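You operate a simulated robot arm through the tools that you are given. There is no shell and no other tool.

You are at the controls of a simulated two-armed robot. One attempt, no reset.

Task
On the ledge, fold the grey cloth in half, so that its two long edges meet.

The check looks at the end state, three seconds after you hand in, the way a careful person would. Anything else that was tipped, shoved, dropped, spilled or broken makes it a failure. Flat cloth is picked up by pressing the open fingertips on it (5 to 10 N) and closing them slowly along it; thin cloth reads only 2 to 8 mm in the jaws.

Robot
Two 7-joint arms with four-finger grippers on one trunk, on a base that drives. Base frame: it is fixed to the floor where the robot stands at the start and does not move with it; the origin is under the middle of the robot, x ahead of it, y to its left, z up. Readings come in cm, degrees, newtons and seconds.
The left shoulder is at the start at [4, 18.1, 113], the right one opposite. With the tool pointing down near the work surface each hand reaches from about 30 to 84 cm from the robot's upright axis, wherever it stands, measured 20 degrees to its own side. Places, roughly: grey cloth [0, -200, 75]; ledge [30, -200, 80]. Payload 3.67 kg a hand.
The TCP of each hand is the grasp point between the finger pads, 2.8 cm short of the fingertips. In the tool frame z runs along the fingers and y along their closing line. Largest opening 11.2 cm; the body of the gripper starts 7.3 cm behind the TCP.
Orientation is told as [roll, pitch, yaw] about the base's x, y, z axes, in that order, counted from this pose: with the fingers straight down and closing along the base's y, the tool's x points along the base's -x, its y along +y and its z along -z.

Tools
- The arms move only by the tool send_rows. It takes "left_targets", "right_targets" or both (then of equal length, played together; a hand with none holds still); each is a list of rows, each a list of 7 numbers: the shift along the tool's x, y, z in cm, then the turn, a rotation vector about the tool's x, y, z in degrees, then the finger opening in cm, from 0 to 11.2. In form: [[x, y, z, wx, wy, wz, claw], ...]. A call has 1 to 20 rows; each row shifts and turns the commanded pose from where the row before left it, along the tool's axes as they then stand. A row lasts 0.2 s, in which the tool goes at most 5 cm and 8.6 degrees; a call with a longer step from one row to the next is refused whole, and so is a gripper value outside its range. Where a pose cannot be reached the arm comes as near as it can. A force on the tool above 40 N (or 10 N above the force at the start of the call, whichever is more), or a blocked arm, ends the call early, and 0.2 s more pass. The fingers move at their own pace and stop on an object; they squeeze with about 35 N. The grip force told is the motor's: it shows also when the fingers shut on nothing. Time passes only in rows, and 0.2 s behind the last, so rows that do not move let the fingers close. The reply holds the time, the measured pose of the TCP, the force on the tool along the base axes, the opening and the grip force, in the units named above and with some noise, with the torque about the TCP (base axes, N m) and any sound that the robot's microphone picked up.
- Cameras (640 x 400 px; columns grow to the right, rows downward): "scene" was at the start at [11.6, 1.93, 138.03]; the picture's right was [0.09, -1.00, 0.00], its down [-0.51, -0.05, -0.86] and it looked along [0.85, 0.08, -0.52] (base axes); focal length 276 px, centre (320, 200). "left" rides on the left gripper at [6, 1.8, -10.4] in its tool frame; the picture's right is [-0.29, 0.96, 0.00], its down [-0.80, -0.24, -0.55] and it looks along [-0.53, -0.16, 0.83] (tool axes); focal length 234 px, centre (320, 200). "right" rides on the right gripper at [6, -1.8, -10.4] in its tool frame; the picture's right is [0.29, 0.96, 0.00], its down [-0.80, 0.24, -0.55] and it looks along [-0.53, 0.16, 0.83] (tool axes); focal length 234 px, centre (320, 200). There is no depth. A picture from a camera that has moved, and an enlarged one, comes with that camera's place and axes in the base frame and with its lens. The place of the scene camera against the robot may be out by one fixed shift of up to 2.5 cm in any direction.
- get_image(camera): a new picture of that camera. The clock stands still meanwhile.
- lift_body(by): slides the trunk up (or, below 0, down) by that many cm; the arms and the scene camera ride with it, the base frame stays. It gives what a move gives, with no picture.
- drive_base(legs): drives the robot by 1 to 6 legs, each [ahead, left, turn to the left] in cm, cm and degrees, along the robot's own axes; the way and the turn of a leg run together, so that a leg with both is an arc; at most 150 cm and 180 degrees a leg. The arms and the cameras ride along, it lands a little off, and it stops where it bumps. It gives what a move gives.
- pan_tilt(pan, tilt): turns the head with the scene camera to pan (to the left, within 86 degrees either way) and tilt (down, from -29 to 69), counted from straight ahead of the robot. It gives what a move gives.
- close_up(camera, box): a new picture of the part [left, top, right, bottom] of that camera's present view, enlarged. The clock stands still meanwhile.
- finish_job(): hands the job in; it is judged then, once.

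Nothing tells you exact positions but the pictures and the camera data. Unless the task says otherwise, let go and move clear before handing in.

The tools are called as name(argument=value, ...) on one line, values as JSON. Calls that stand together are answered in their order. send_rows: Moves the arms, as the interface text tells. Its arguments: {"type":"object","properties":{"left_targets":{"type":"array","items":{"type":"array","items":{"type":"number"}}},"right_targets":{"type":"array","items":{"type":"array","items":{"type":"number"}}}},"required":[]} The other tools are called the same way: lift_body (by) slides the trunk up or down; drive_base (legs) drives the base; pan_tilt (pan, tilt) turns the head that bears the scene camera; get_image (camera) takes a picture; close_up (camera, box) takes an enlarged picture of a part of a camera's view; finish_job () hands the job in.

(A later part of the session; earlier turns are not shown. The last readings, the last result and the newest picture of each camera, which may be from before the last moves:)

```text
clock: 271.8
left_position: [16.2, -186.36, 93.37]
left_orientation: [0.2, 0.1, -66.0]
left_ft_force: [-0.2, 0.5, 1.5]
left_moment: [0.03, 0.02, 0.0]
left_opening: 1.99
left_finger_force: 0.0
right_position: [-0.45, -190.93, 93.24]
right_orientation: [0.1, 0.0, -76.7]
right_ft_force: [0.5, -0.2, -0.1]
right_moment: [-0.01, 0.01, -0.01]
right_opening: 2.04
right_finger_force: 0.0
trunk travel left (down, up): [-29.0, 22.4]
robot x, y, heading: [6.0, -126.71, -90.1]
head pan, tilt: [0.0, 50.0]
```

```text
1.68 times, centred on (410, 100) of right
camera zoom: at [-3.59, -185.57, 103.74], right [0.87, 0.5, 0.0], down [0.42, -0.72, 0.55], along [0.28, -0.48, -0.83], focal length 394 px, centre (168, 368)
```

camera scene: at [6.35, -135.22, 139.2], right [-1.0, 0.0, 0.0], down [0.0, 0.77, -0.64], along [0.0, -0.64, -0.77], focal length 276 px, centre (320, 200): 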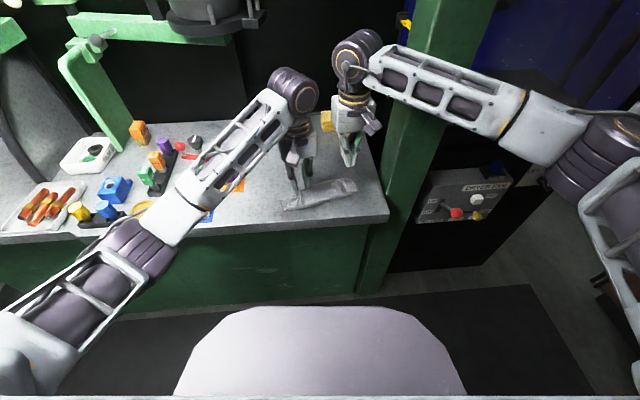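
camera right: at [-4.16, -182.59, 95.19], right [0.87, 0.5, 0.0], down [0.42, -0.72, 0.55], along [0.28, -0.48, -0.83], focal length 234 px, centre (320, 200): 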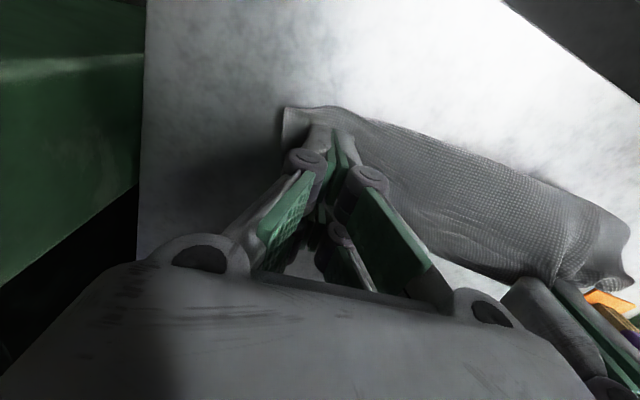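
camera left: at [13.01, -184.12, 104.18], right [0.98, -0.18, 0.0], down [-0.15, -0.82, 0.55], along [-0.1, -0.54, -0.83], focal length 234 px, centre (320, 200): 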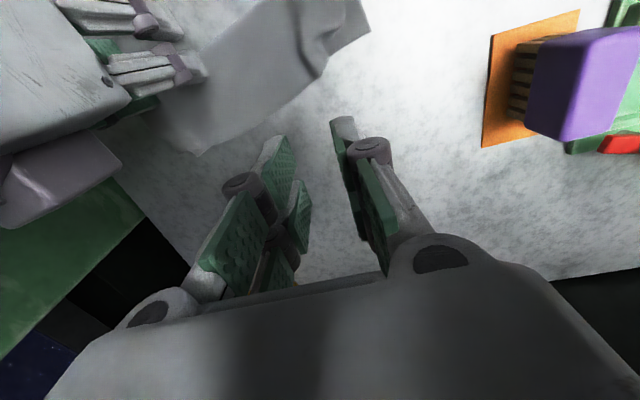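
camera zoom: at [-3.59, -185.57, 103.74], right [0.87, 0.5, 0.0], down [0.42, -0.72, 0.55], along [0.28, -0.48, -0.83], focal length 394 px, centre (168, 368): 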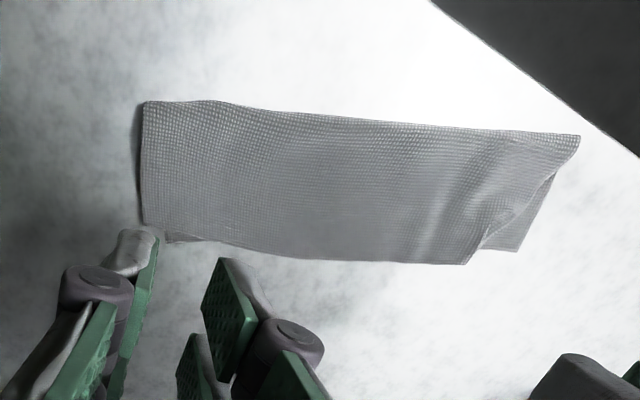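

Very close now. I zoom into both ends to judge what remains.

close_up(camera="scene", box=[274, 180, 314, 220])

close_up(camera="scene", box=[320, 170, 368, 200])

close_up(camera="left", box=[230, 0, 350, 120])

```text
10.00 times, centred on (294, 200) of scene
camera zoom: at [6.35, -135.23, 139.19], right [-1.0, 0.0, 0.0], down [0.0, 0.77, -0.64], along [0.0, -0.64, -0.77], focal length 2761 px, centre (580, 200)
```

zoom: 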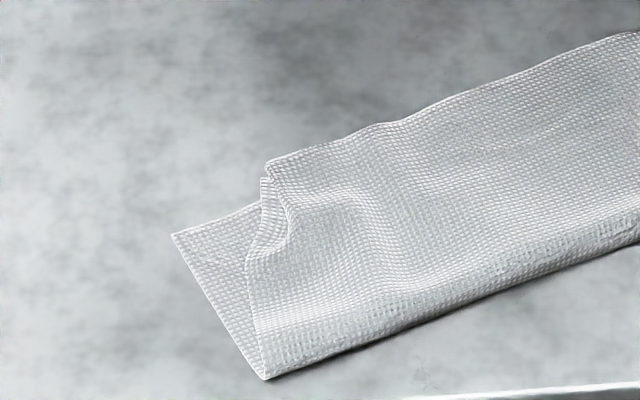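

```text
13.33 times, centred on (344, 185) of scene
camera zoom: at [6.35, -135.23, 139.19], right [-1.0, 0.0, 0.0], down [0.0, 0.77, -0.64], along [0.0, -0.64, -0.77], focal length 3682 px, centre (0, 400)
```

zoom: 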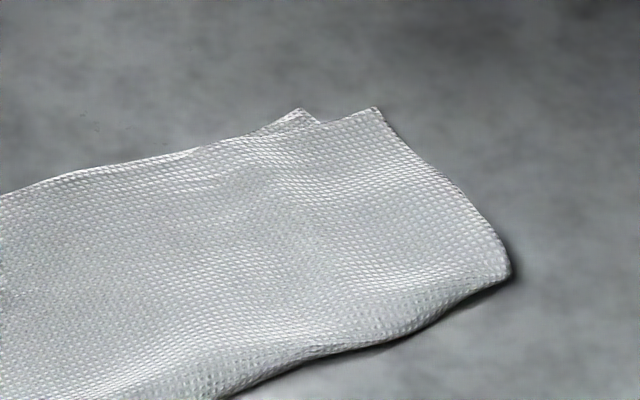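

```text
3.33 times, centred on (290, 60) of left
camera zoom: at [15.39, -180.03, 103.85], right [0.99, 0.13, 0.0], down [0.1, -0.83, 0.55], along [0.07, -0.55, -0.83], focal length 781 px, centre (420, 667)
```

zoom: 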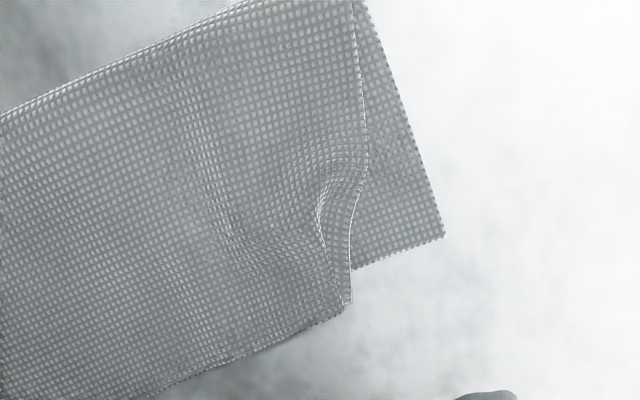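

What remains: a ~1 cm dart at the top-left corner, F slightly rotated relative to E (short ~0.8 cm at the right end), and the left crease is only ~1 cm from the ledge's front. First I slide the whole folded cloth ~3 cm inward as one piece, pressing at its centre with the right hand.

send_rows(right_targets=[[0.486, 0.804, 0, 0, 0, 0, 1], [0.486, 0.804, 0, 0, 0, 0, 0], [0.486, 0.804, 0, 0, 0, 0, 0], [0.486, 0.804, 0, 0, 0, 0, 0], [0.486, 0.804, 0, 0, 0, 0, 0], [0.486, 0.804, 0, 0, 0, 0, 0], [0.486, 0.804, 0, 0, 0, 0, 0], [0.486, 0.804, 0, 0, 0, 0, 0], [0.486, 0.804, 0, 0, 0, 0, 0], [0, 0, 1.5, 0, 0, 0, 0], [0, 0, 1.5, 0, 0, 0, 0], [0, 0, 1.5, 0, 0, 0, 0], [0, 0, 1.5, 0, 0, 0, 0], [0, 0, 1.5, 0, 0, 0, 0], [0, 0, 0.6, 0, 0, 0, 0], [0, 0, 0, 0, 0, 0, 0]])

close_up(camera="scene", box=[262, 155, 374, 225])

```text
clock: 275.2
left_position: [16.21, -186.29, 93.53]
left_orientation: [0.3, 0.1, -66.0]
left_ft_force: [-0.6, -0.3, -0.7]
left_moment: [0.04, 0.0, -0.01]
left_opening: 2.0
left_finger_force: 0.0
right_position: [5.62, -184.86, 85.2]
right_orientation: [-0.1, 0.0, -76.8]
right_ft_force: [-0.4, 0.1, -0.6]
right_moment: [0.01, 0.01, -0.03]
right_opening: 0.02
right_finger_force: 34.9
trunk travel left (down, up): [-29.0, 22.4]
robot x, y, heading: [5.74, -126.42, -90.3]
head pan, tilt: [0.0, 50.0]
```

```text
5.71 times, centred on (318, 190) of scene
camera zoom: at [6.37, -135.23, 139.2], right [-1.0, 0.0, 0.0], down [0.0, 0.77, -0.64], along [0.0, -0.64, -0.77], focal length 1578 px, centre (331, 257)
```

zoom: 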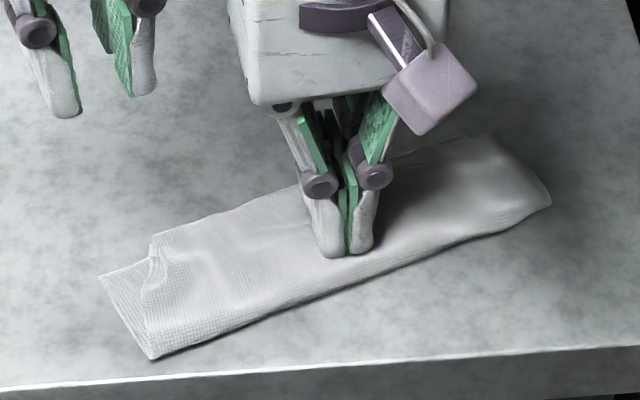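

send_rows(right_targets=[[0, 0, 0.2, 0, 0, 0, 0], [0, 0, 0.1, 0, 0, 0, 0], [0, 0, 0, 0, 0, 0, 0]])

send_rows(right_targets=[[0, 0, 0.1, 0, 0, 0, 0], [0, 0, 0.05, 0, 0, 0, 0], [0, 0, 0, 0, 0, 0, 0]])

```text
clock: 276.0
left_position: [16.33, -186.15, 93.5]
left_orientation: [0.1, 0.0, -66.0]
left_ft_force: [0.2, 0.6, 0.2]
left_moment: [-0.03, 0.0, 0.01]
left_opening: 2.02
left_finger_force: 0.1
right_position: [5.6, -185.02, 84.9]
right_orientation: [-0.1, -0.1, -76.8]
right_ft_force: [0.3, -0.4, -0.6]
right_moment: [-0.01, 0.02, -0.01]
right_opening: 0.02
right_finger_force: 35.3
trunk travel left (down, up): [-29.0, 22.4]
robot x, y, heading: [5.79, -126.55, -90.3]
head pan, tilt: [0.0, 50.0]
```

```text
clock: 276.8
left_position: [16.17, -186.2, 93.44]
left_orientation: [0.3, 0.0, -66.0]
left_ft_force: [-0.4, 0.6, 0.5]
left_moment: [0.04, -0.04, 0.02]
left_opening: 2.05
left_finger_force: 0.0
right_position: [5.66, -184.98, 84.75]
right_orientation: [0.0, 0.0, -76.8]
right_ft_force: [0.1, 0.9, 3.0]
right_moment: [0.01, 0.0, -0.04]
right_opening: 0.01
right_finger_force: 35.2
trunk travel left (down, up): [-29.0, 22.4]
robot x, y, heading: [5.69, -126.69, -90.1]
head pan, tilt: [0.0, 50.0]
```

send_rows(right_targets=[[0, 0, 0.03, 0, 0, 0, 0], [-0.292, -0.068, 0, 0, 0, 0, 0], [-0.292, -0.068, 0, 0, 0, 0, 0], [-0.292, -0.068, 0, 0, 0, 0, 0], [-0.292, -0.068, 0, 0, 0, 0, 0], [-0.292, -0.068, 0, 0, 0, 0, 0], [-0.292, -0.068, 0, 0, 0, 0, 0], [-0.292, -0.068, 0, 0, 0, 0, 0], [-0.292, -0.068, 0, 0, 0, 0, 0], [-0.292, -0.068, 0, 0, 0, 0, 0], [-0.292, -0.068, 0, 0, 0, 0, 0], [0, 0, 0, 0, 0, 0, 0]])

close_up(camera="scene", box=[262, 155, 374, 225])

```text
clock: 279.4
left_position: [16.3, -186.28, 93.44]
left_orientation: [0.1, 0.1, -66.0]
left_ft_force: [0.2, 1.6, -0.2]
left_moment: [-0.01, -0.01, -0.03]
left_opening: 2.04
left_finger_force: 0.0
right_position: [5.49, -187.88, 84.6]
right_orientation: [0.0, 0.0, -76.8]
right_ft_force: [0.5, 1.3, 5.1]
right_moment: [-0.02, -0.04, -0.02]
right_opening: 0.02
right_finger_force: 34.9
trunk travel left (down, up): [-29.0, 22.4]
robot x, y, heading: [5.78, -126.58, -90.2]
head pan, tilt: [0.0, 50.0]
```

```text
5.71 times, centred on (318, 190) of scene
camera zoom: at [6.37, -135.16, 139.2], right [-1.0, 0.0, 0.0], down [0.0, 0.77, -0.64], along [0.0, -0.64, -0.77], focal length 1578 px, centre (331, 257)
```

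zoom: 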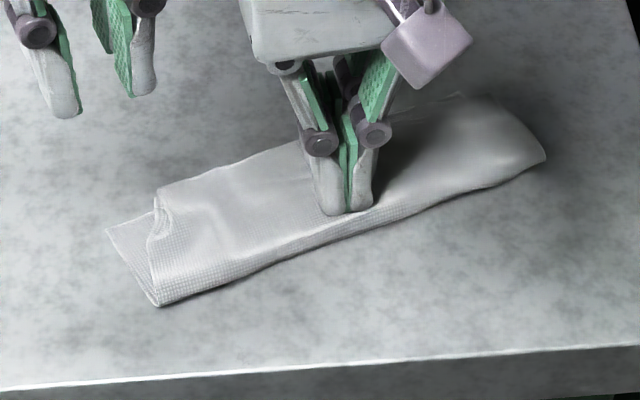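

Moved inward as one piece. Now a small nudge of the crease's right end away from me: move the right hand to my side of it.

send_rows(right_targets=[[0, 0, -0.5, 0, 0, 0, 0], [0, 0, -1.5, 0, 0, 0, 0], [0, 0, -2, 0, 0, 0, 0], [0, 0, -2, 0, 0, -7.4, 2], [0, 0, 0, 0, 0, -7.4, 4], [0.627, -0.824, 0, 0, 0, 0, 4], [0.627, -0.824, 0, 0, 0, 0, 4], [0.627, -0.824, 0, 0, 0, 0, 4], [0.627, -0.824, 0, 0, 0, 0, 4], [0.627, -0.824, 0, 0, 0, 0, 4], [0.627, -0.824, 0, 0, 0, 0, 4], [0.627, -0.824, 0, 0, 0, 0, 4], [0.627, -0.824, 0, 0, 0, 0, 4], [0.627, -0.824, 0, 0, 0, 0, 4], [0, 0, 1.5, 0, 0, 0, 4], [0, 0, 1.5, 0, 0, 0, 4], [0, 0, 0, 0, 0, 0, 4]])

close_up(camera="scene", box=[272, 145, 384, 215])

```text
clock: 283.0
left_position: [16.21, -186.26, 93.42]
left_orientation: [0.3, 0.0, -66.0]
left_ft_force: [0.2, 0.5, 0.1]
left_moment: [-0.03, 0.0, 0.04]
left_opening: 2.02
left_finger_force: 0.2
right_position: [-3.59, -186.48, 87.61]
right_orientation: [0.1, -0.1, -62.0]
right_ft_force: [-0.6, -0.2, -0.3]
right_moment: [-0.02, -0.01, -0.03]
right_opening: 3.97
right_finger_force: 0.1
trunk travel left (down, up): [-29.0, 22.4]
robot x, y, heading: [5.51, -126.22, -89.8]
head pan, tilt: [0.0, 50.0]
```

```text
5.71 times, centred on (328, 180) of scene
camera zoom: at [6.38, -135.21, 139.2], right [-1.0, 0.0, 0.0], down [0.0, 0.77, -0.64], along [0.0, -0.64, -0.77], focal length 1578 px, centre (274, 314)
```

zoom: 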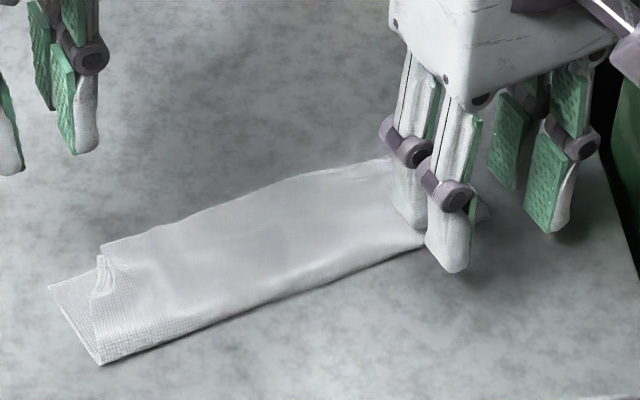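

send_rows(right_targets=[[0, 0.9, 0, 0, 0, 0, 4], [0, 0.9, 0, 0, 0, 0, 4], [0, 0, 0.8, 0, 0, 0, 4], [0, 0, 0.8, 0, 0, 0, 4], [0, 0, 0.6, 0, 0, 0, 4], [0, 0, 0.2, 0, 0, 0, 4], [0, 0, 0, 0, 0, 0, 4]])

close_up(camera="scene", box=[272, 145, 384, 215])

close_up(camera="right", box=[200, 90, 500, 278])

```text
clock: 284.6
left_position: [16.14, -186.22, 93.45]
left_orientation: [0.2, 0.0, -66.0]
left_ft_force: [0.4, 0.6, 0.7]
left_moment: [0.01, 0.02, 0.01]
left_opening: 2.01
left_finger_force: 0.0
right_position: [-2.06, -185.53, 85.29]
right_orientation: [0.0, 0.1, -62.0]
right_ft_force: [1.1, -0.4, 0.3]
right_moment: [-0.05, -0.03, 0.02]
right_opening: 4.0
right_finger_force: 0.0
trunk travel left (down, up): [-29.0, 22.4]
robot x, y, heading: [5.92, -126.25, -90.1]
head pan, tilt: [0.0, 50.0]
```

```text
5.71 times, centred on (328, 180) of scene
camera zoom: at [6.37, -135.23, 139.2], right [-1.0, 0.0, 0.0], down [0.0, 0.77, -0.64], along [0.0, -0.64, -0.77], focal length 1578 px, centre (274, 314)
```

zoom: 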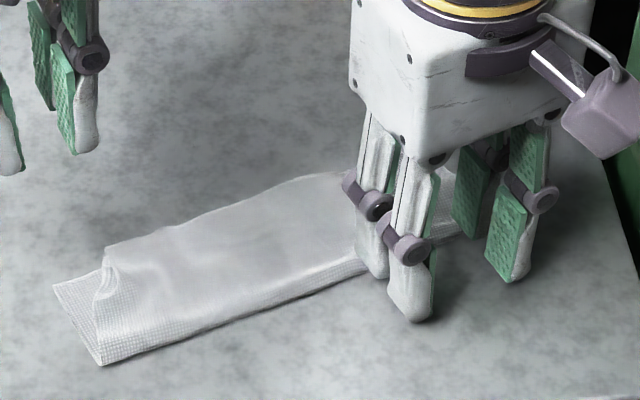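

```text
2.13 times, centred on (350, 184) of right
camera zoom: at [-6.46, -181.21, 95.75], right [0.71, 0.7, 0.0], down [0.59, -0.59, 0.55], along [0.39, -0.39, -0.83], focal length 498 px, centre (256, 234)
```

zoom: 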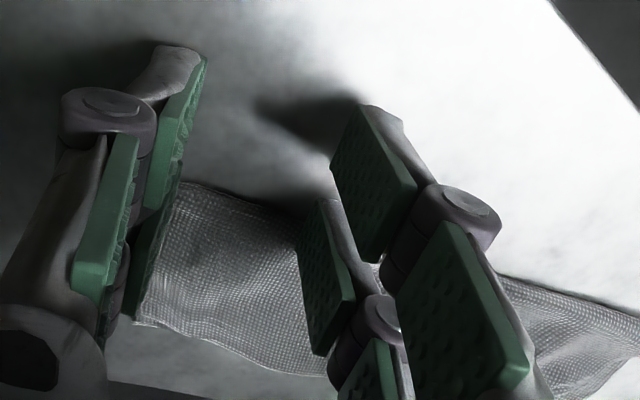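

send_rows(right_targets=[[-0.3, 0, 0, 0, 0, 0, 4], [-0.3, 0, 0, 0, 0, 0, 4], [-0.3, 0, 0, 0, 0, 0, 4], [-0.3, 0, 0, 0, 0, 0, 4], [-0.3, 0, 0, 0, 0, 0, 4], [-0.3, 0, 0, 0, 0, 0, 4], [-0.3, 0, 0, 0, 0, 0, 4], [-0.3, 0, 0, 0, 0, 0, 4], [0, 0, 0, 0, 0, 0, 4]])

close_up(camera="scene", box=[272, 145, 384, 215])

close_up(camera="left", box=[0, 0, 400, 220])

```text
clock: 286.6
left_position: [16.19, -186.17, 93.46]
left_orientation: [0.3, -0.1, -65.9]
left_ft_force: [0.0, 0.0, -0.4]
left_moment: [-0.05, 0.01, -0.02]
left_opening: 2.01
left_finger_force: 0.1
right_position: [-0.94, -187.64, 85.29]
right_orientation: [-0.1, 0.0, -62.0]
right_ft_force: [0.5, 0.4, -0.6]
right_moment: [-0.05, -0.02, 0.0]
right_opening: 3.99
right_finger_force: 0.1
trunk travel left (down, up): [-29.0, 22.4]
robot x, y, heading: [5.84, -126.32, -89.9]
head pan, tilt: [0.0, 50.0]
```

```text
5.71 times, centred on (328, 180) of scene
camera zoom: at [6.36, -135.22, 139.2], right [-1.0, 0.0, 0.0], down [0.0, 0.77, -0.64], along [0.0, -0.64, -0.77], focal length 1578 px, centre (274, 314)
```

zoom: 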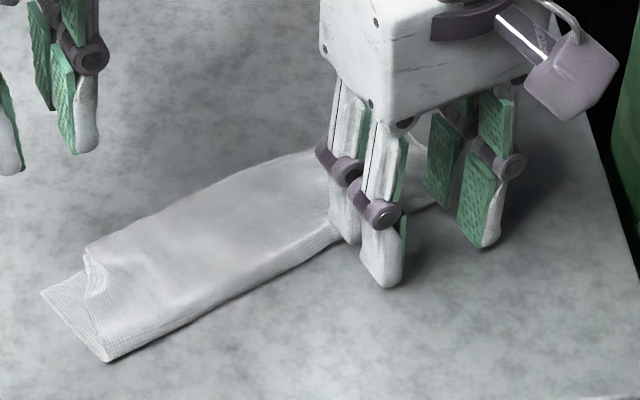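

```text
1.60 times, centred on (200, 110) of left
camera zoom: at [15.4, -180.03, 103.85], right [0.99, 0.13, 0.0], down [0.1, -0.83, 0.55], along [0.07, -0.55, -0.83], focal length 375 px, centre (512, 344)
```

zoom: 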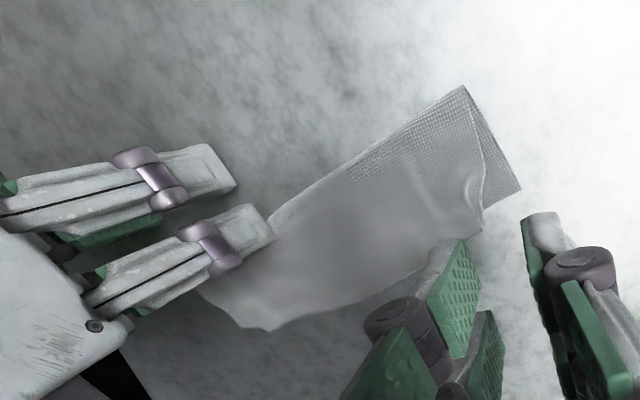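

Retract the right hand toward me and up, and look.

send_rows(right_targets=[[0.5, 0, 0, 0, 0, 0, 4], [0.5, 0, -0.3, 0, 0, 0, 4], [0.5, -0.3, -1, 0, 0, 0, 4], [0, -0.5, -1.5, 0, 0, 0, 4], [0, -1, -1.5, 0, 0, 0, 4], [0, -1.5, -1.5, 0, 0, 0, 4], [0, -1.5, -1.5, 0, 0, 0, 4], [0, -1.5, -1.5, 0, 0, 0, 3], [0.3, -1.5, -1, 0, 0, 0, 2], [0.3, -1.5, 0, 0, 0, 0, 2], [0, 0, 0, 0, 0, 0, 2]])

close_up(camera="scene", box=[268, 145, 364, 205])

close_up(camera="left", box=[80, 20, 380, 220])

```text
clock: 289.2
left_position: [16.98, -185.68, 93.7]
left_orientation: [0.0, -0.2, -65.6]
left_ft_force: [-1.7, -0.3, -0.2]
left_moment: [0.03, -0.11, 0.0]
left_opening: 2.0
left_finger_force: 0.0
right_position: [-6.74, -188.56, 94.78]
right_orientation: [-0.2, 0.5, -58.2]
right_ft_force: [0.4, -0.7, 1.3]
right_moment: [0.01, 0.04, 0.02]
right_opening: 2.0
right_finger_force: 0.1
trunk travel left (down, up): [-29.0, 22.4]
robot x, y, heading: [5.9, -126.4, -89.6]
head pan, tilt: [0.0, 50.0]
stopped in row 11 (right hand): the arm was blocked; the commanded pose is now the measured one
```

```text
6.67 times, centred on (316, 175) of scene
camera zoom: at [6.86, -134.69, 139.33], right [-1.0, -0.01, 0.0], down [-0.01, 0.76, -0.65], along [0.0, -0.65, -0.76], focal length 1841 px, centre (347, 367)
```

zoom: 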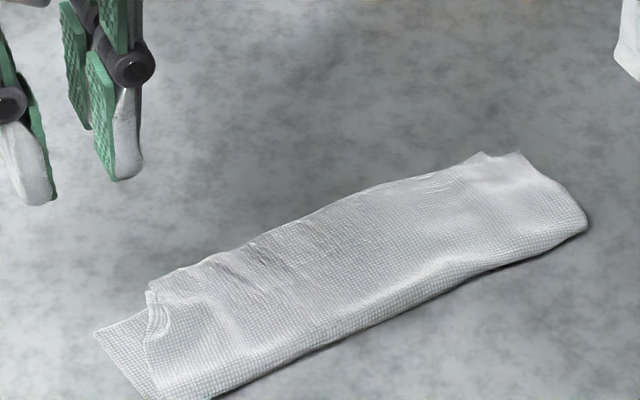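

```text
2.00 times, centred on (230, 120) of left
camera zoom: at [16.11, -179.51, 104.13], right [0.99, 0.13, 0.0], down [0.11, -0.82, 0.56], along [0.07, -0.55, -0.83], focal length 468 px, centre (500, 360)
```

zoom: 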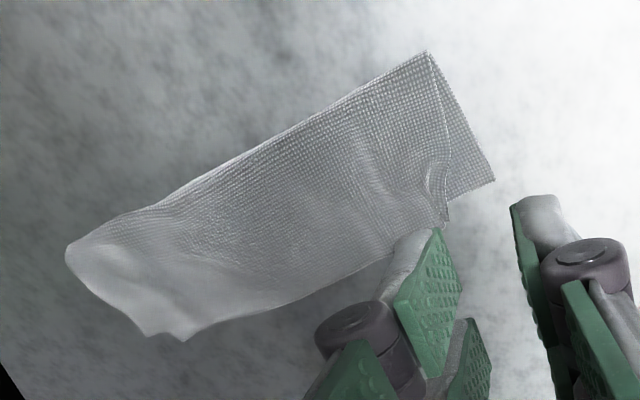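

The right arm was blocked just now — probably its wrist met the green post. I check the view before moving it back.

get_image(camera="scene")

get_image(camera="right")

```text
taken
camera scene: at [6.86, -134.69, 139.33], right [-1.0, -0.01, 0.0], down [-0.01, 0.76, -0.65], along [0.0, -0.65, -0.76], focal length 276 px, centre (320, 200)
```

scene: 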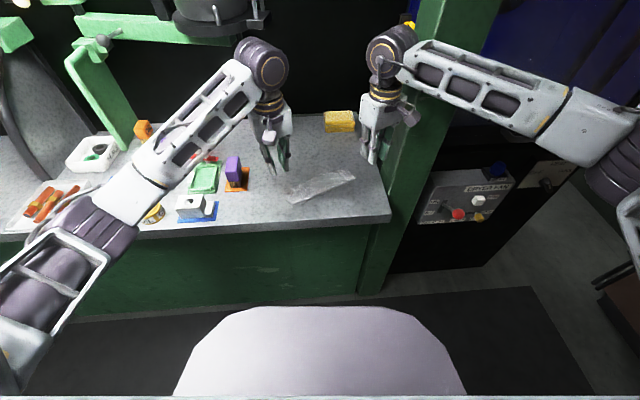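

```text
taken
camera right: at [-11.38, -184.58, 105.29], right [0.66, 0.75, 0.0], down [0.63, -0.55, 0.55], along [0.41, -0.36, -0.84], focal length 234 px, centre (320, 200)
```

right: 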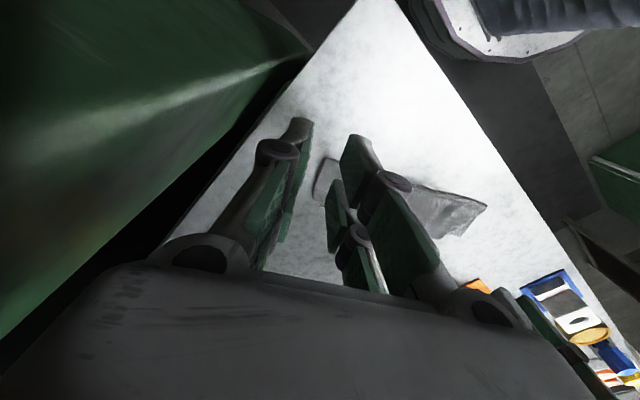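

The right wrist touched the fixed green post; nothing was displaced. I move it away toward me.

send_rows(right_targets=[[0.39, 0.4, 0, 0, 0, 0, 2], [0.39, 0.5, 0, 0, 0, 0, 2], [0.6, 0.5, 0, 0, 0, 0, 2], [0.8, 0.5, 0, 0, 0, 0, 2], [0.8, 0.5, 0, 0, 0, 0, 2], [0.8, 0.5, 0, 0, 0, 0, 2], [0.8, 0.5, 0, 0, 0, 0, 2], [0, 0, 0, 0, 0, 0, 2]])

close_up(camera="scene", box=[268, 155, 364, 215])

close_up(camera="scene", box=[30, 90, 280, 246])

```text
clock: 291.0
left_position: [16.6, -186.16, 93.39]
left_orientation: [0.2, 0.0, -65.8]
left_ft_force: [0.4, 0.6, -0.3]
left_moment: [0.0, -0.03, 0.01]
left_opening: 1.99
left_finger_force: 0.0
right_position: [-7.5, -183.52, 94.24]
right_orientation: [0.0, 0.9, -59.5]
right_ft_force: [-0.2, 0.2, -0.1]
right_moment: [-0.01, -0.03, -0.04]
right_opening: 2.01
right_finger_force: 0.0
trunk travel left (down, up): [-29.0, 22.4]
robot x, y, heading: [5.66, -126.59, -89.7]
head pan, tilt: [0.0, 50.0]
```

```text
6.67 times, centred on (316, 185) of scene
camera zoom: at [6.51, -135.19, 139.19], right [-1.0, 0.0, 0.0], down [0.0, 0.77, -0.64], along [0.0, -0.64, -0.77], focal length 1841 px, centre (347, 300)
```

zoom: 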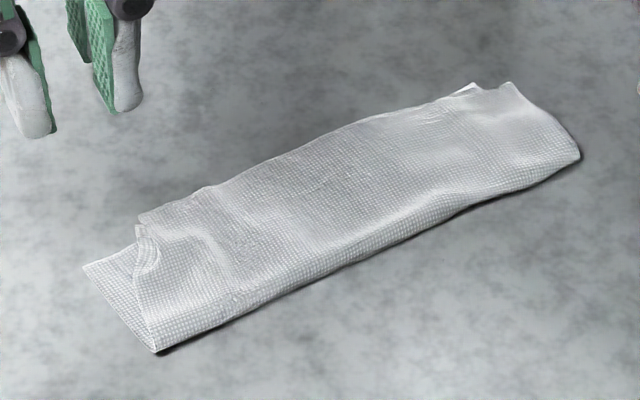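

```text
2.56 times, centred on (155, 168) of scene
camera zoom: at [6.51, -135.19, 139.19], right [-1.0, 0.0, 0.0], down [0.0, 0.77, -0.64], along [0.0, -0.64, -0.77], focal length 707 px, centre (742, 282)
```

zoom: 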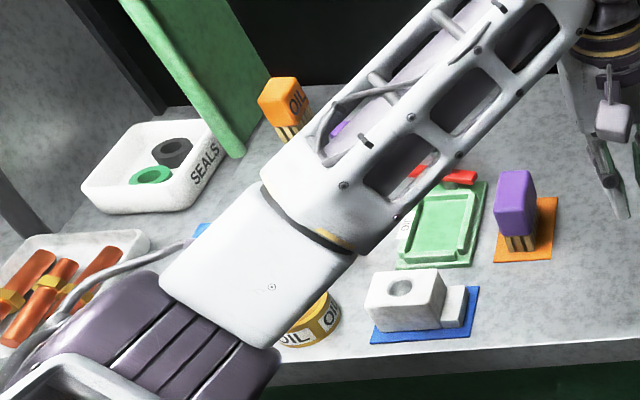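

Items on the ledge are all untouched. The relative alignment is unchanged (top edge ~6° rotated, ~1.5 cm off at the right, ~3 cm at the left corner), so I'll re-grip the top edge at both ends, lift it and lay it down exactly on the lower edge, releasing without pressing. First the left hand over the top-left corner overhang.

send_rows(left_targets=[[0, 0, 0, 0, 0, -2.5, 2.0], [-0.19, -0.88, 0, 0, 0, 0, 2.0], [-0.19, -0.88, 0, 0, 0, 0, 2.0], [-0.19, -0.88, 0, 0, 0, 0, 2.0], [-0.19, -0.88, 0, 0, 0, 0, 2.0], [-0.19, -0.88, 0, 0, 0, 0, 2.0], [-0.2, -0.88, 0, 0, 0, 0, 2.0], [0, 0, 1.3, 0, 0, 0, 2.0], [0, 0, 1.3, 0, 0, 0, 2.0], [0, 0, 1.3, 0, 0, 0, 2.0], [0, 0, 1.3, 0, 0, 0, 2.0], [0, 0, 1.3, 0, 0, 0, 2.0], [0, 0, 0, 0, 0, 0, 2.0]])

close_up(camera="scene", box=[262, 155, 342, 205])

close_up(camera="left", box=[180, 50, 460, 225])

```text
clock: 293.8
left_position: [12.42, -189.48, 86.87]
left_orientation: [0.2, -0.1, -63.2]
left_ft_force: [0.0, -0.2, 1.0]
left_moment: [-0.01, -0.02, -0.02]
left_opening: 2.0
left_finger_force: 0.0
right_position: [-7.53, -183.4, 94.43]
right_orientation: [0.0, 0.8, -59.6]
right_ft_force: [-0.1, -0.3, -0.2]
right_moment: [-0.02, 0.04, -0.02]
right_opening: 1.98
right_finger_force: 0.0
trunk travel left (down, up): [-29.0, 22.4]
robot x, y, heading: [5.96, -126.44, -89.9]
head pan, tilt: [0.0, 50.0]
```

```text
8.00 times, centred on (302, 180) of scene
camera zoom: at [6.51, -135.16, 139.2], right [-1.0, 0.0, 0.0], down [0.0, 0.77, -0.64], along [0.0, -0.64, -0.77], focal length 2209 px, centre (464, 360)
```

zoom: 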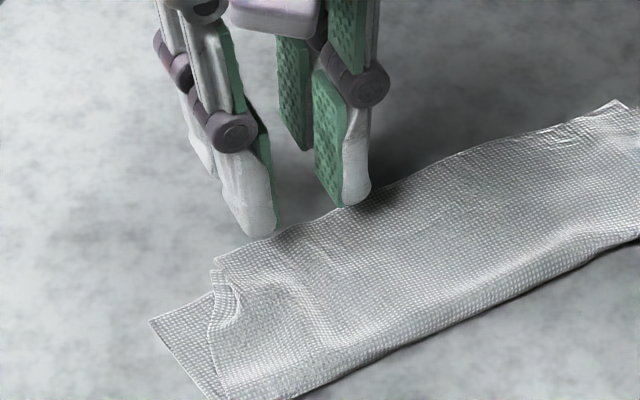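

```text
2.29 times, centred on (320, 138) of left
camera zoom: at [11.25, -183.33, 97.24], right [0.98, 0.17, 0.0], down [0.14, -0.82, 0.55], along [0.1, -0.54, -0.83], focal length 535 px, centre (320, 343)
```

zoom: 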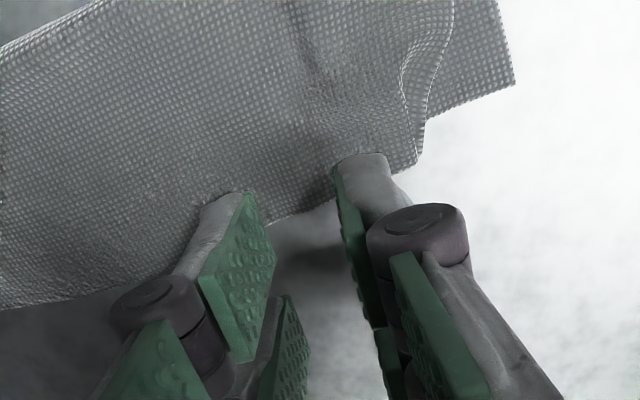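

Now bring the right hand (first left, then away from me, to keep clear of the post) above the top-right corner.

send_rows(right_targets=[[0, 0, 0, 0, 0, 3.4, 2.0], [-0.56, 0.92, 0, 0, 0, 0, 2.0], [-0.56, 0.92, 0, 0, 0, 0, 2.0], [-0.56, 0.92, 0, 0, 0, 0, 2.0], [-0.56, 0.92, 0, 0, 0, 0, 2.0], [-0.56, 0.92, 0, 0, 0, 0, 2.0], [-0.56, 0.92, 0, 0, 0, 0, 2.0], [-0.58, 0.89, 0, 0, 0, 0, 2.0], [-1.02, -0.51, 0, 0, 0, 0, 2.0], [-1.02, -0.51, 0, 0, 0, 0, 2.0], [-1.02, -0.51, 0, 0, 0, 0, 2.0], [-1.02, -0.51, 0, 0, 0, 0, 2.0], [-1.02, -0.51, 0, 0, 0, 0, 2.0], [-1.02, -0.51, 0, 0, 0, 0, 2.0], [-1.02, -0.51, 0, 0, 0, 0, 2.0], [-1.02, -0.51, 0, 0, 0, 0, 2.0], [-1.02, -0.51, 0, 0, 0, 0, 2.0], [-1.02, -0.51, 0, 0, 0, 0, 2.0], [0, 0, 0, 0, 0, 0, 2.0]])

send_rows(right_targets=[[0, 0, 1.3, 0, 0, 0, 2.0], [0, 0, 1.3, 0, 0, 0, 2.0], [0, 0, 1.3, 0, 0, 0, 2.0], [0, 0, 1.3, 0, 0, 0, 2.0], [0, 0, 1.3, 0, 0, 0, 2.0], [0, 0, 1.0, 0, 0, 0, 2.0], [0, 0, 0, 0, 0, 0, 2.0]])

close_up(camera="scene", box=[292, 135, 372, 185])

close_up(camera="right", box=[180, 50, 460, 225])

```text
clock: 297.8
left_position: [12.32, -189.5, 86.86]
left_orientation: [0.1, -0.1, -63.2]
left_ft_force: [0.0, -0.1, -0.3]
left_moment: [0.01, 0.02, 0.01]
left_opening: 2.03
left_finger_force: 0.0
right_position: [0.07, -195.4, 94.09]
right_orientation: [0.0, 0.8, -62.9]
right_ft_force: [-0.8, 0.3, -0.4]
right_moment: [0.03, -0.02, 0.0]
right_opening: 2.01
right_finger_force: 0.0
trunk travel left (down, up): [-29.0, 22.4]
robot x, y, heading: [5.91, -126.48, -89.4]
head pan, tilt: [0.0, 50.0]
```

```text
clock: 299.4
left_position: [12.28, -189.49, 86.87]
left_orientation: [0.2, 0.0, -63.4]
left_ft_force: [-0.2, -0.8, 0.1]
left_moment: [-0.02, 0.03, 0.01]
left_opening: 1.99
left_finger_force: 0.2
right_position: [-0.06, -195.32, 86.6]
right_orientation: [-0.2, 0.9, -62.9]
right_ft_force: [0.6, -0.5, -0.3]
right_moment: [0.03, -0.04, -0.02]
right_opening: 2.0
right_finger_force: 0.1
trunk travel left (down, up): [-29.0, 22.4]
robot x, y, heading: [5.68, -126.49, -89.9]
head pan, tilt: [0.0, 50.0]
```

```text
8.00 times, centred on (332, 160) of scene
camera zoom: at [6.52, -135.16, 139.2], right [-1.0, 0.0, 0.0], down [0.0, 0.77, -0.64], along [0.0, -0.64, -0.77], focal length 2209 px, centre (224, 520)
```

zoom: 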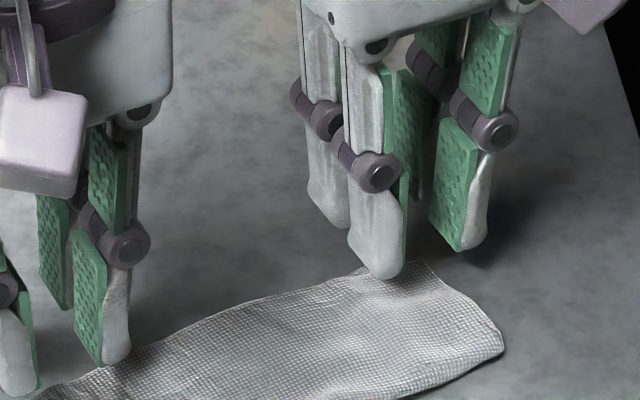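

```text
2.29 times, centred on (320, 138) of right
camera zoom: at [-4.26, -191.1, 97.16], right [0.72, 0.69, 0.0], down [0.58, -0.61, 0.54], along [0.38, -0.39, -0.84], focal length 535 px, centre (320, 343)
```

zoom: 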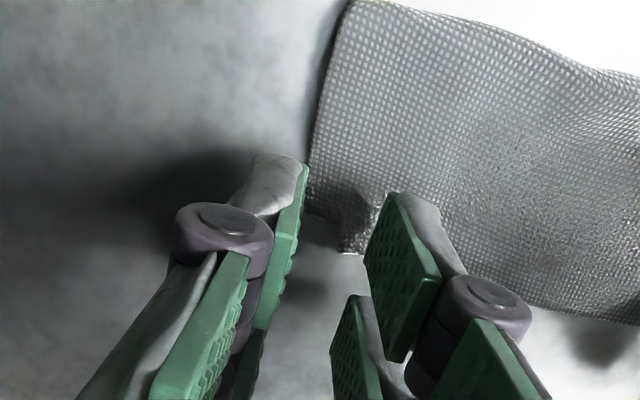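

Right outer finger is off the cloth's side; shift inward 1.6 cm and re-check.

send_rows(right_targets=[[0, 0.8, 0, 0, 0, 0, 2.0], [0, 0.8, 0, 0, 0, 0, 2.0], [0, 0, 0.5, 0, 0, 0, 2.0], [0, 0, 0.4, 0, 0, 0, 2.0], [0, 0, 0, 0, 0, 0, 2.0]], left_targets=[[-0.2, 0.2, 0, 0, 0, 0, 2.0], [-0.2, 0.2, 0, 0, 0, 0, 2.0], [0, 0, 0.5, 0, 0, 0, 2.0], [0, 0, 0.5, 0, 0, 0, 2.0], [0, 0, 0, 0, 0, 0, 2.0]])

close_up(camera="scene", box=[292, 135, 372, 185])

close_up(camera="right", box=[220, 70, 420, 195])

close_up(camera="left", box=[220, 70, 420, 195])

```text
clock: 300.6
left_position: [12.93, -189.68, 85.96]
left_orientation: [0.3, -0.1, -63.3]
left_ft_force: [0.0, 0.6, -0.3]
left_moment: [-0.01, 0.04, -0.01]
left_opening: 1.99
left_finger_force: 0.0
right_position: [1.57, -194.58, 85.7]
right_orientation: [0.1, 0.9, -62.9]
right_ft_force: [1.3, 0.8, -0.7]
right_moment: [0.0, 0.01, 0.01]
right_opening: 2.01
right_finger_force: 0.1
trunk travel left (down, up): [-29.0, 22.4]
robot x, y, heading: [6.05, -126.24, -89.8]
head pan, tilt: [0.0, 50.0]
```

```text
8.00 times, centred on (332, 160) of scene
camera zoom: at [6.51, -135.17, 139.2], right [-1.0, 0.0, 0.0], down [0.0, 0.77, -0.64], along [0.0, -0.64, -0.77], focal length 2209 px, centre (224, 520)
```

zoom: 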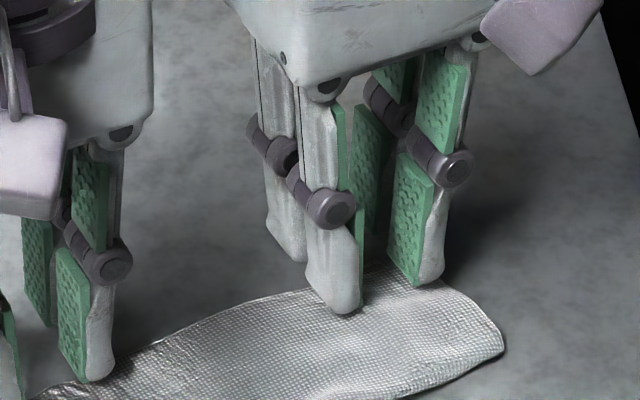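

```text
3.20 times, centred on (320, 132) of right
camera zoom: at [-2.8, -190.35, 96.21], right [0.72, 0.69, 0.0], down [0.58, -0.61, 0.54], along [0.38, -0.39, -0.84], focal length 749 px, centre (320, 416)
```

zoom: 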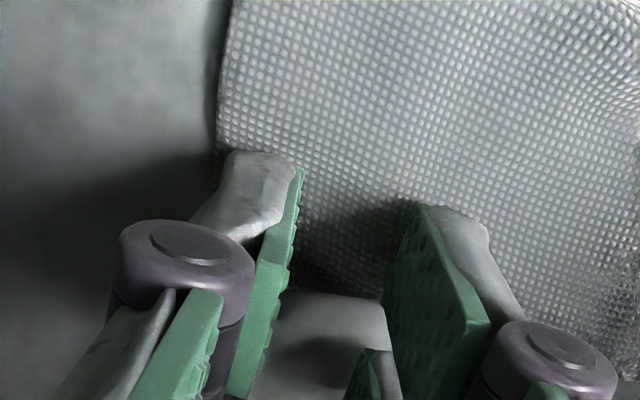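

```text
3.20 times, centred on (320, 132) of left
camera zoom: at [11.84, -183.5, 96.3], right [0.98, 0.17, 0.0], down [0.14, -0.82, 0.55], along [0.1, -0.54, -0.83], focal length 749 px, centre (320, 416)
```

zoom: 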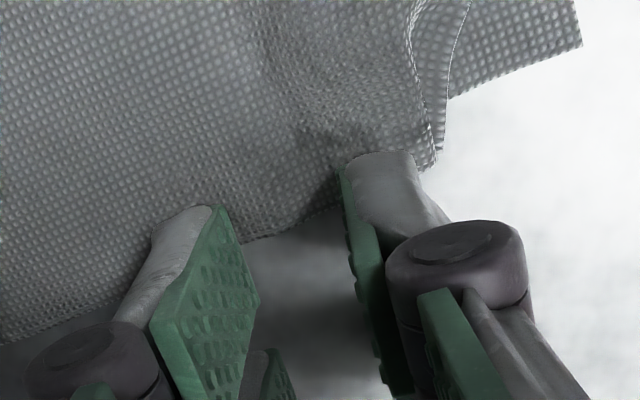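

Left is well placed (≈1 cm overlap). The right needs turning ~15° to follow the local edge and a small shift outward.

send_rows(right_targets=[[0, 0, -0.3, 0, 0, 7.5, 2.0], [0, 0, 0, 0, 0, 7.5, 2.0], [-0.25, 0, 0, 0, 0, 0, 2.0], [-0.25, 0, 0, 0, 0, 0, 2.0], [0, 0, 0.3, 0, 0, 0, 2.0], [0, 0, 0, 0, 0, 0, 2.0]])

close_up(camera="scene", box=[312, 145, 372, 182])

close_up(camera="right", box=[220, 70, 420, 195])

```text
clock: 302.0
left_position: [12.96, -189.63, 85.99]
left_orientation: [0.2, 0.1, -63.3]
left_ft_force: [-0.2, 0.5, -0.5]
left_moment: [-0.05, -0.02, -0.01]
left_opening: 1.99
left_finger_force: 0.0
right_position: [1.51, -195.05, 85.66]
right_orientation: [-0.3, 0.9, -77.9]
right_ft_force: [0.5, -0.6, 0.5]
right_moment: [0.02, 0.0, 0.02]
right_opening: 2.0
right_finger_force: 0.0
trunk travel left (down, up): [-29.0, 22.4]
robot x, y, heading: [5.63, -126.44, -89.8]
head pan, tilt: [0.0, 50.0]
```

```text
10.67 times, centred on (342, 164) of scene
camera zoom: at [6.52, -135.17, 139.2], right [-1.0, 0.0, 0.0], down [0.0, 0.77, -0.64], along [0.0, -0.64, -0.77], focal length 2945 px, centre (85, 589)
```

zoom: 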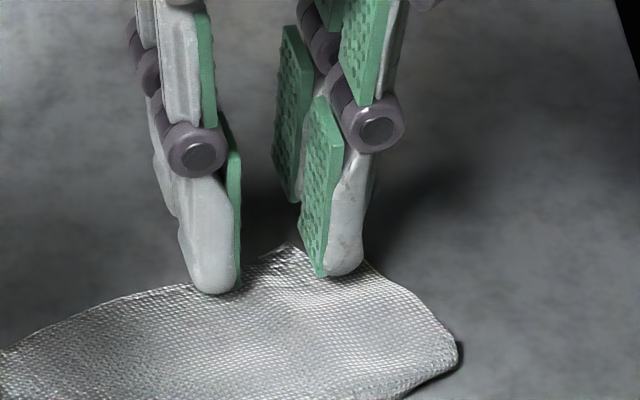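

```text
3.20 times, centred on (320, 132) of right
camera zoom: at [-1.41, -189.89, 96.23], right [0.88, 0.48, 0.0], down [0.41, -0.74, 0.54], along [0.26, -0.47, -0.84], focal length 749 px, centre (320, 416)
```

zoom: 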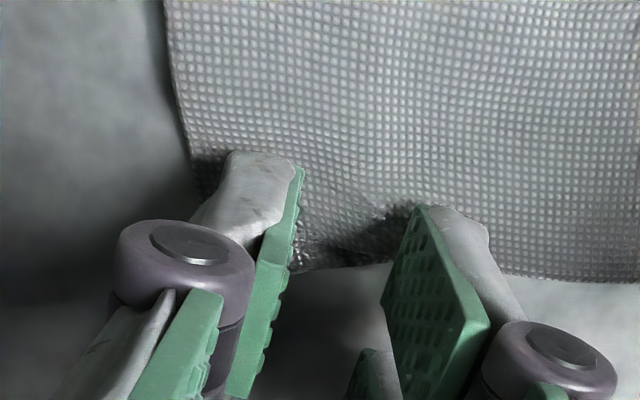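

At the right the lower corner lies right between the fingers, so re-gripping there would catch both layers. The right end is already good, so I'll just pin there and re-lay the left corner. Move the right hand 2 cm inward onto the cloth, close and press.

send_rows(right_targets=[[0, 0, -0.6, 0, 0, 0, 2.0], [0.7, 0, -0.4, 0, 0, 0, 1.0], [0.7, 0, 0, 0, 0, 0, 0], [0.7, 0, 0, 0, 0, 0, 0], [0, 0, 0.6, 0, 0, 0, 0], [0, 0, 0.6, 0, 0, 0, 0], [0, 0, 0.3, 0, 0, 0, 0], [0, 0, 0.1, 0, 0, 0, 0], [0, 0, 0, 0, 0, 0, 0]])

send_rows(right_targets=[[0, 0, 0.1, 0, 0, 0, 0], [0, 0, 0.1, 0, 0, 0, 0], [0, 0, 0, 0, 0, 0, 0]])

```text
clock: 304.0
left_position: [12.95, -189.66, 85.79]
left_orientation: [0.2, 0.0, -63.3]
left_ft_force: [0.4, -1.0, 0.7]
left_moment: [0.01, 0.0, -0.01]
left_opening: 2.0
left_finger_force: 0.1
right_position: [1.06, -193.04, 85.06]
right_orientation: [-0.2, 0.8, -77.9]
right_ft_force: [-0.4, -0.1, -0.1]
right_moment: [-0.03, 0.0, -0.04]
right_opening: 0.0
right_finger_force: 35.1
trunk travel left (down, up): [-29.0, 22.4]
robot x, y, heading: [5.85, -126.46, -89.8]
head pan, tilt: [0.0, 50.0]
```

```text
clock: 304.8
left_position: [12.93, -189.67, 85.83]
left_orientation: [0.2, 0.1, -63.3]
left_ft_force: [-0.8, 0.4, 0.3]
left_moment: [-0.03, 0.0, 0.01]
left_opening: 1.97
left_finger_force: 0.1
right_position: [1.07, -193.06, 84.94]
right_orientation: [-0.2, 0.7, -78.0]
right_ft_force: [0.9, -0.2, -1.4]
right_moment: [0.0, -0.01, 0.0]
right_opening: 0.0
right_finger_force: 35.8
trunk travel left (down, up): [-29.0, 22.4]
robot x, y, heading: [5.66, -126.65, -90.1]
head pan, tilt: [0.0, 50.0]
```

send_rows(right_targets=[[0, 0, 0.12, 0, 0, 0, 0], [0, 0, 0.08, 0, 0, 0, 0], [0, 0, 0, 0, 0, 0, 0]], left_targets=[[0, 0, 0.4, 0, 0, 0, 2.0], [0, 0, 0.3, 0, 0, 0, 2.0], [0, 0, 0, 0, 0, 0, 2.0]])

send_rows(right_targets=[[0, 0, 0.1, 0, 0, 0, 0], [0, 0, 0, 0, 0, 0, 0], [0, 0, 0, 0, 0, 0, 0]], left_targets=[[0, 0, 0.1, 0, 0, 0, 2.0], [0, 0, 0.1, 0, 0, 0, 2.0], [0, 0, 0, 0, 0, 0, 2.0]])

```text
clock: 305.6
left_position: [13.03, -189.65, 85.24]
left_orientation: [0.3, -0.1, -63.3]
left_ft_force: [0.7, -0.7, 0.3]
left_moment: [0.02, -0.04, 0.0]
left_opening: 2.03
left_finger_force: 0.0
right_position: [1.13, -193.08, 84.62]
right_orientation: [-0.1, 0.7, -77.9]
right_ft_force: [-0.7, 0.5, 5.1]
right_moment: [-0.06, -0.01, 0.03]
right_opening: 0.0
right_finger_force: 34.9
trunk travel left (down, up): [-29.0, 22.4]
robot x, y, heading: [6.08, -126.6, -89.9]
head pan, tilt: [0.0, 50.0]
```

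```text
clock: 306.4
left_position: [12.85, -189.53, 85.12]
left_orientation: [0.2, -0.1, -63.3]
left_ft_force: [-0.1, 0.4, 0.3]
left_moment: [-0.01, 0.0, -0.03]
left_opening: 2.01
left_finger_force: 0.0
right_position: [1.18, -193.06, 84.7]
right_orientation: [-0.3, 0.8, -77.9]
right_ft_force: [-1.4, -1.1, 12.3]
right_moment: [-0.11, 0.07, -0.01]
right_opening: 0.0
right_finger_force: 34.7
trunk travel left (down, up): [-29.0, 22.4]
robot x, y, heading: [6.02, -126.44, -89.6]
head pan, tilt: [0.0, 50.0]
```

Right pin 12 N. Lower the left to contact.

send_rows(left_targets=[[0, 0, 0.1, 0, 0, 0, 2.0], [0, 0, 0.1, 0, 0, 0, 2.0], [0, 0, 0, 0, 0, 0, 2.0]])

send_rows(left_targets=[[0, 0, 0.08, 0, 0, 0, 2.0], [0, 0, 0, 0, 0, 0, 2.0], [0, 0, 0, 0, 0, 0, 2.0]])

```text
clock: 307.2
left_position: [12.9, -189.6, 84.88]
left_orientation: [0.2, -0.1, -63.3]
left_ft_force: [-0.4, -0.3, 2.8]
left_moment: [0.04, 0.04, 0.0]
left_opening: 2.01
left_finger_force: 0.1
right_position: [1.17, -192.98, 84.75]
right_orientation: [-0.2, 0.8, -78.0]
right_ft_force: [-0.7, -1.6, 14.9]
right_moment: [-0.19, -0.01, -0.03]
right_opening: 0.0
right_finger_force: 35.2
trunk travel left (down, up): [-29.0, 22.4]
robot x, y, heading: [5.82, -126.43, -90.1]
head pan, tilt: [0.0, 50.0]
```

```text
clock: 308.0
left_position: [12.97, -189.57, 84.95]
left_orientation: [0.1, -0.1, -63.2]
left_ft_force: [-0.6, -1.2, 6.2]
left_moment: [0.1, 0.14, 0.04]
left_opening: 2.04
left_finger_force: 0.0
right_position: [1.15, -192.94, 84.77]
right_orientation: [-0.3, 0.6, -78.0]
right_ft_force: [-0.1, -2.6, 15.0]
right_moment: [-0.19, -0.02, -0.04]
right_opening: 0.0
right_finger_force: 34.9
trunk travel left (down, up): [-29.0, 22.4]
robot x, y, heading: [5.88, -126.63, -89.7]
head pan, tilt: [0.0, 50.0]
```

Left 6 N. Close the left fingers slowly (inner finger static), then lift 2 cm and check.

send_rows(left_targets=[[0, -0.1, 0, 0, 0, 0, 1.8], [0, -0.1, 0, 0, 0, 0, 1.6], [0, -0.1, 0, 0, 0, 0, 1.4], [0, -0.1, 0, 0, 0, 0, 1.2], [0, -0.1, 0.02, 0, 0, 0, 1.0], [0, -0.1, 0.02, 0, 0, 0, 0.8], [0, -0.1, 0.02, 0, 0, 0, 0.6], [0, -0.1, 0, 0, 0, 0, 0.4], [0, -0.1, 0, 0, 0, 0, 0.2], [0, -0.05, 0, 0, 0, 0, 0], [0, 0, 0, 0, 0, 0, 0], [0, 0, 0, 0, 0, 0, 0]])

send_rows(left_targets=[[0, 0, -0.4, 0, 0, 0, 0], [0, 0, -0.4, 0, 0, 0, 0], [0, 0, -0.4, 0, 0, 0, 0], [0, 0, -0.4, 0, 0, 0, 0], [0, 0, -0.4, 0, 0, 0, 0], [0, 0, 0, 0, 0, 0, 0]])

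close_up(camera="left", box=[180, 30, 460, 205])

close_up(camera="scene", box=[262, 145, 374, 215])

```text
clock: 310.6
left_position: [12.05, -189.97, 84.79]
left_orientation: [0.1, -0.1, -63.3]
left_ft_force: [-0.4, 0.0, 7.7]
left_moment: [0.1, 0.06, -0.01]
left_opening: 0.26
left_finger_force: 37.0
right_position: [1.21, -192.97, 84.69]
right_orientation: [-0.2, 0.8, -77.9]
right_ft_force: [0.1, -1.9, 13.8]
right_moment: [-0.15, -0.03, -0.05]
right_opening: 0.0
right_finger_force: 34.7
trunk travel left (down, up): [-29.0, 22.4]
robot x, y, heading: [5.64, -126.46, -89.9]
head pan, tilt: [0.0, 50.0]
```

```text
clock: 312.0
left_position: [12.09, -189.98, 86.63]
left_orientation: [0.2, 0.0, -63.2]
left_ft_force: [0.3, 0.5, 0.3]
left_moment: [0.03, 0.01, 0.01]
left_opening: 0.12
left_finger_force: 31.7
right_position: [1.12, -193.01, 84.8]
right_orientation: [-0.1, 0.7, -77.9]
right_ft_force: [-0.3, 0.8, 17.1]
right_moment: [-0.09, -0.02, 0.0]
right_opening: 0.0
right_finger_force: 35.0
trunk travel left (down, up): [-29.0, 22.4]
robot x, y, heading: [6.23, -126.16, -89.7]
head pan, tilt: [0.0, 50.0]
```

```text
2.29 times, centred on (320, 118) of left
camera zoom: at [10.95, -183.84, 97.15], right [0.98, 0.17, 0.0], down [0.14, -0.82, 0.55], along [0.1, -0.55, -0.83], focal length 535 px, centre (320, 389)
```

zoom: 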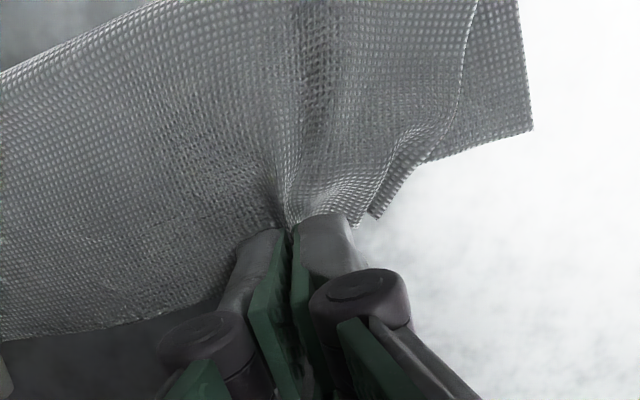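

```text
5.71 times, centred on (318, 180) of scene
camera zoom: at [6.51, -134.98, 139.21], right [-1.0, 0.0, 0.0], down [0.0, 0.77, -0.64], along [0.0, -0.64, -0.77], focal length 1578 px, centre (331, 314)
```

zoom: 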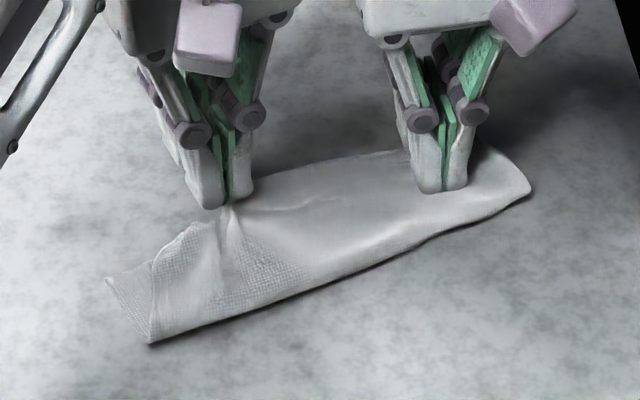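

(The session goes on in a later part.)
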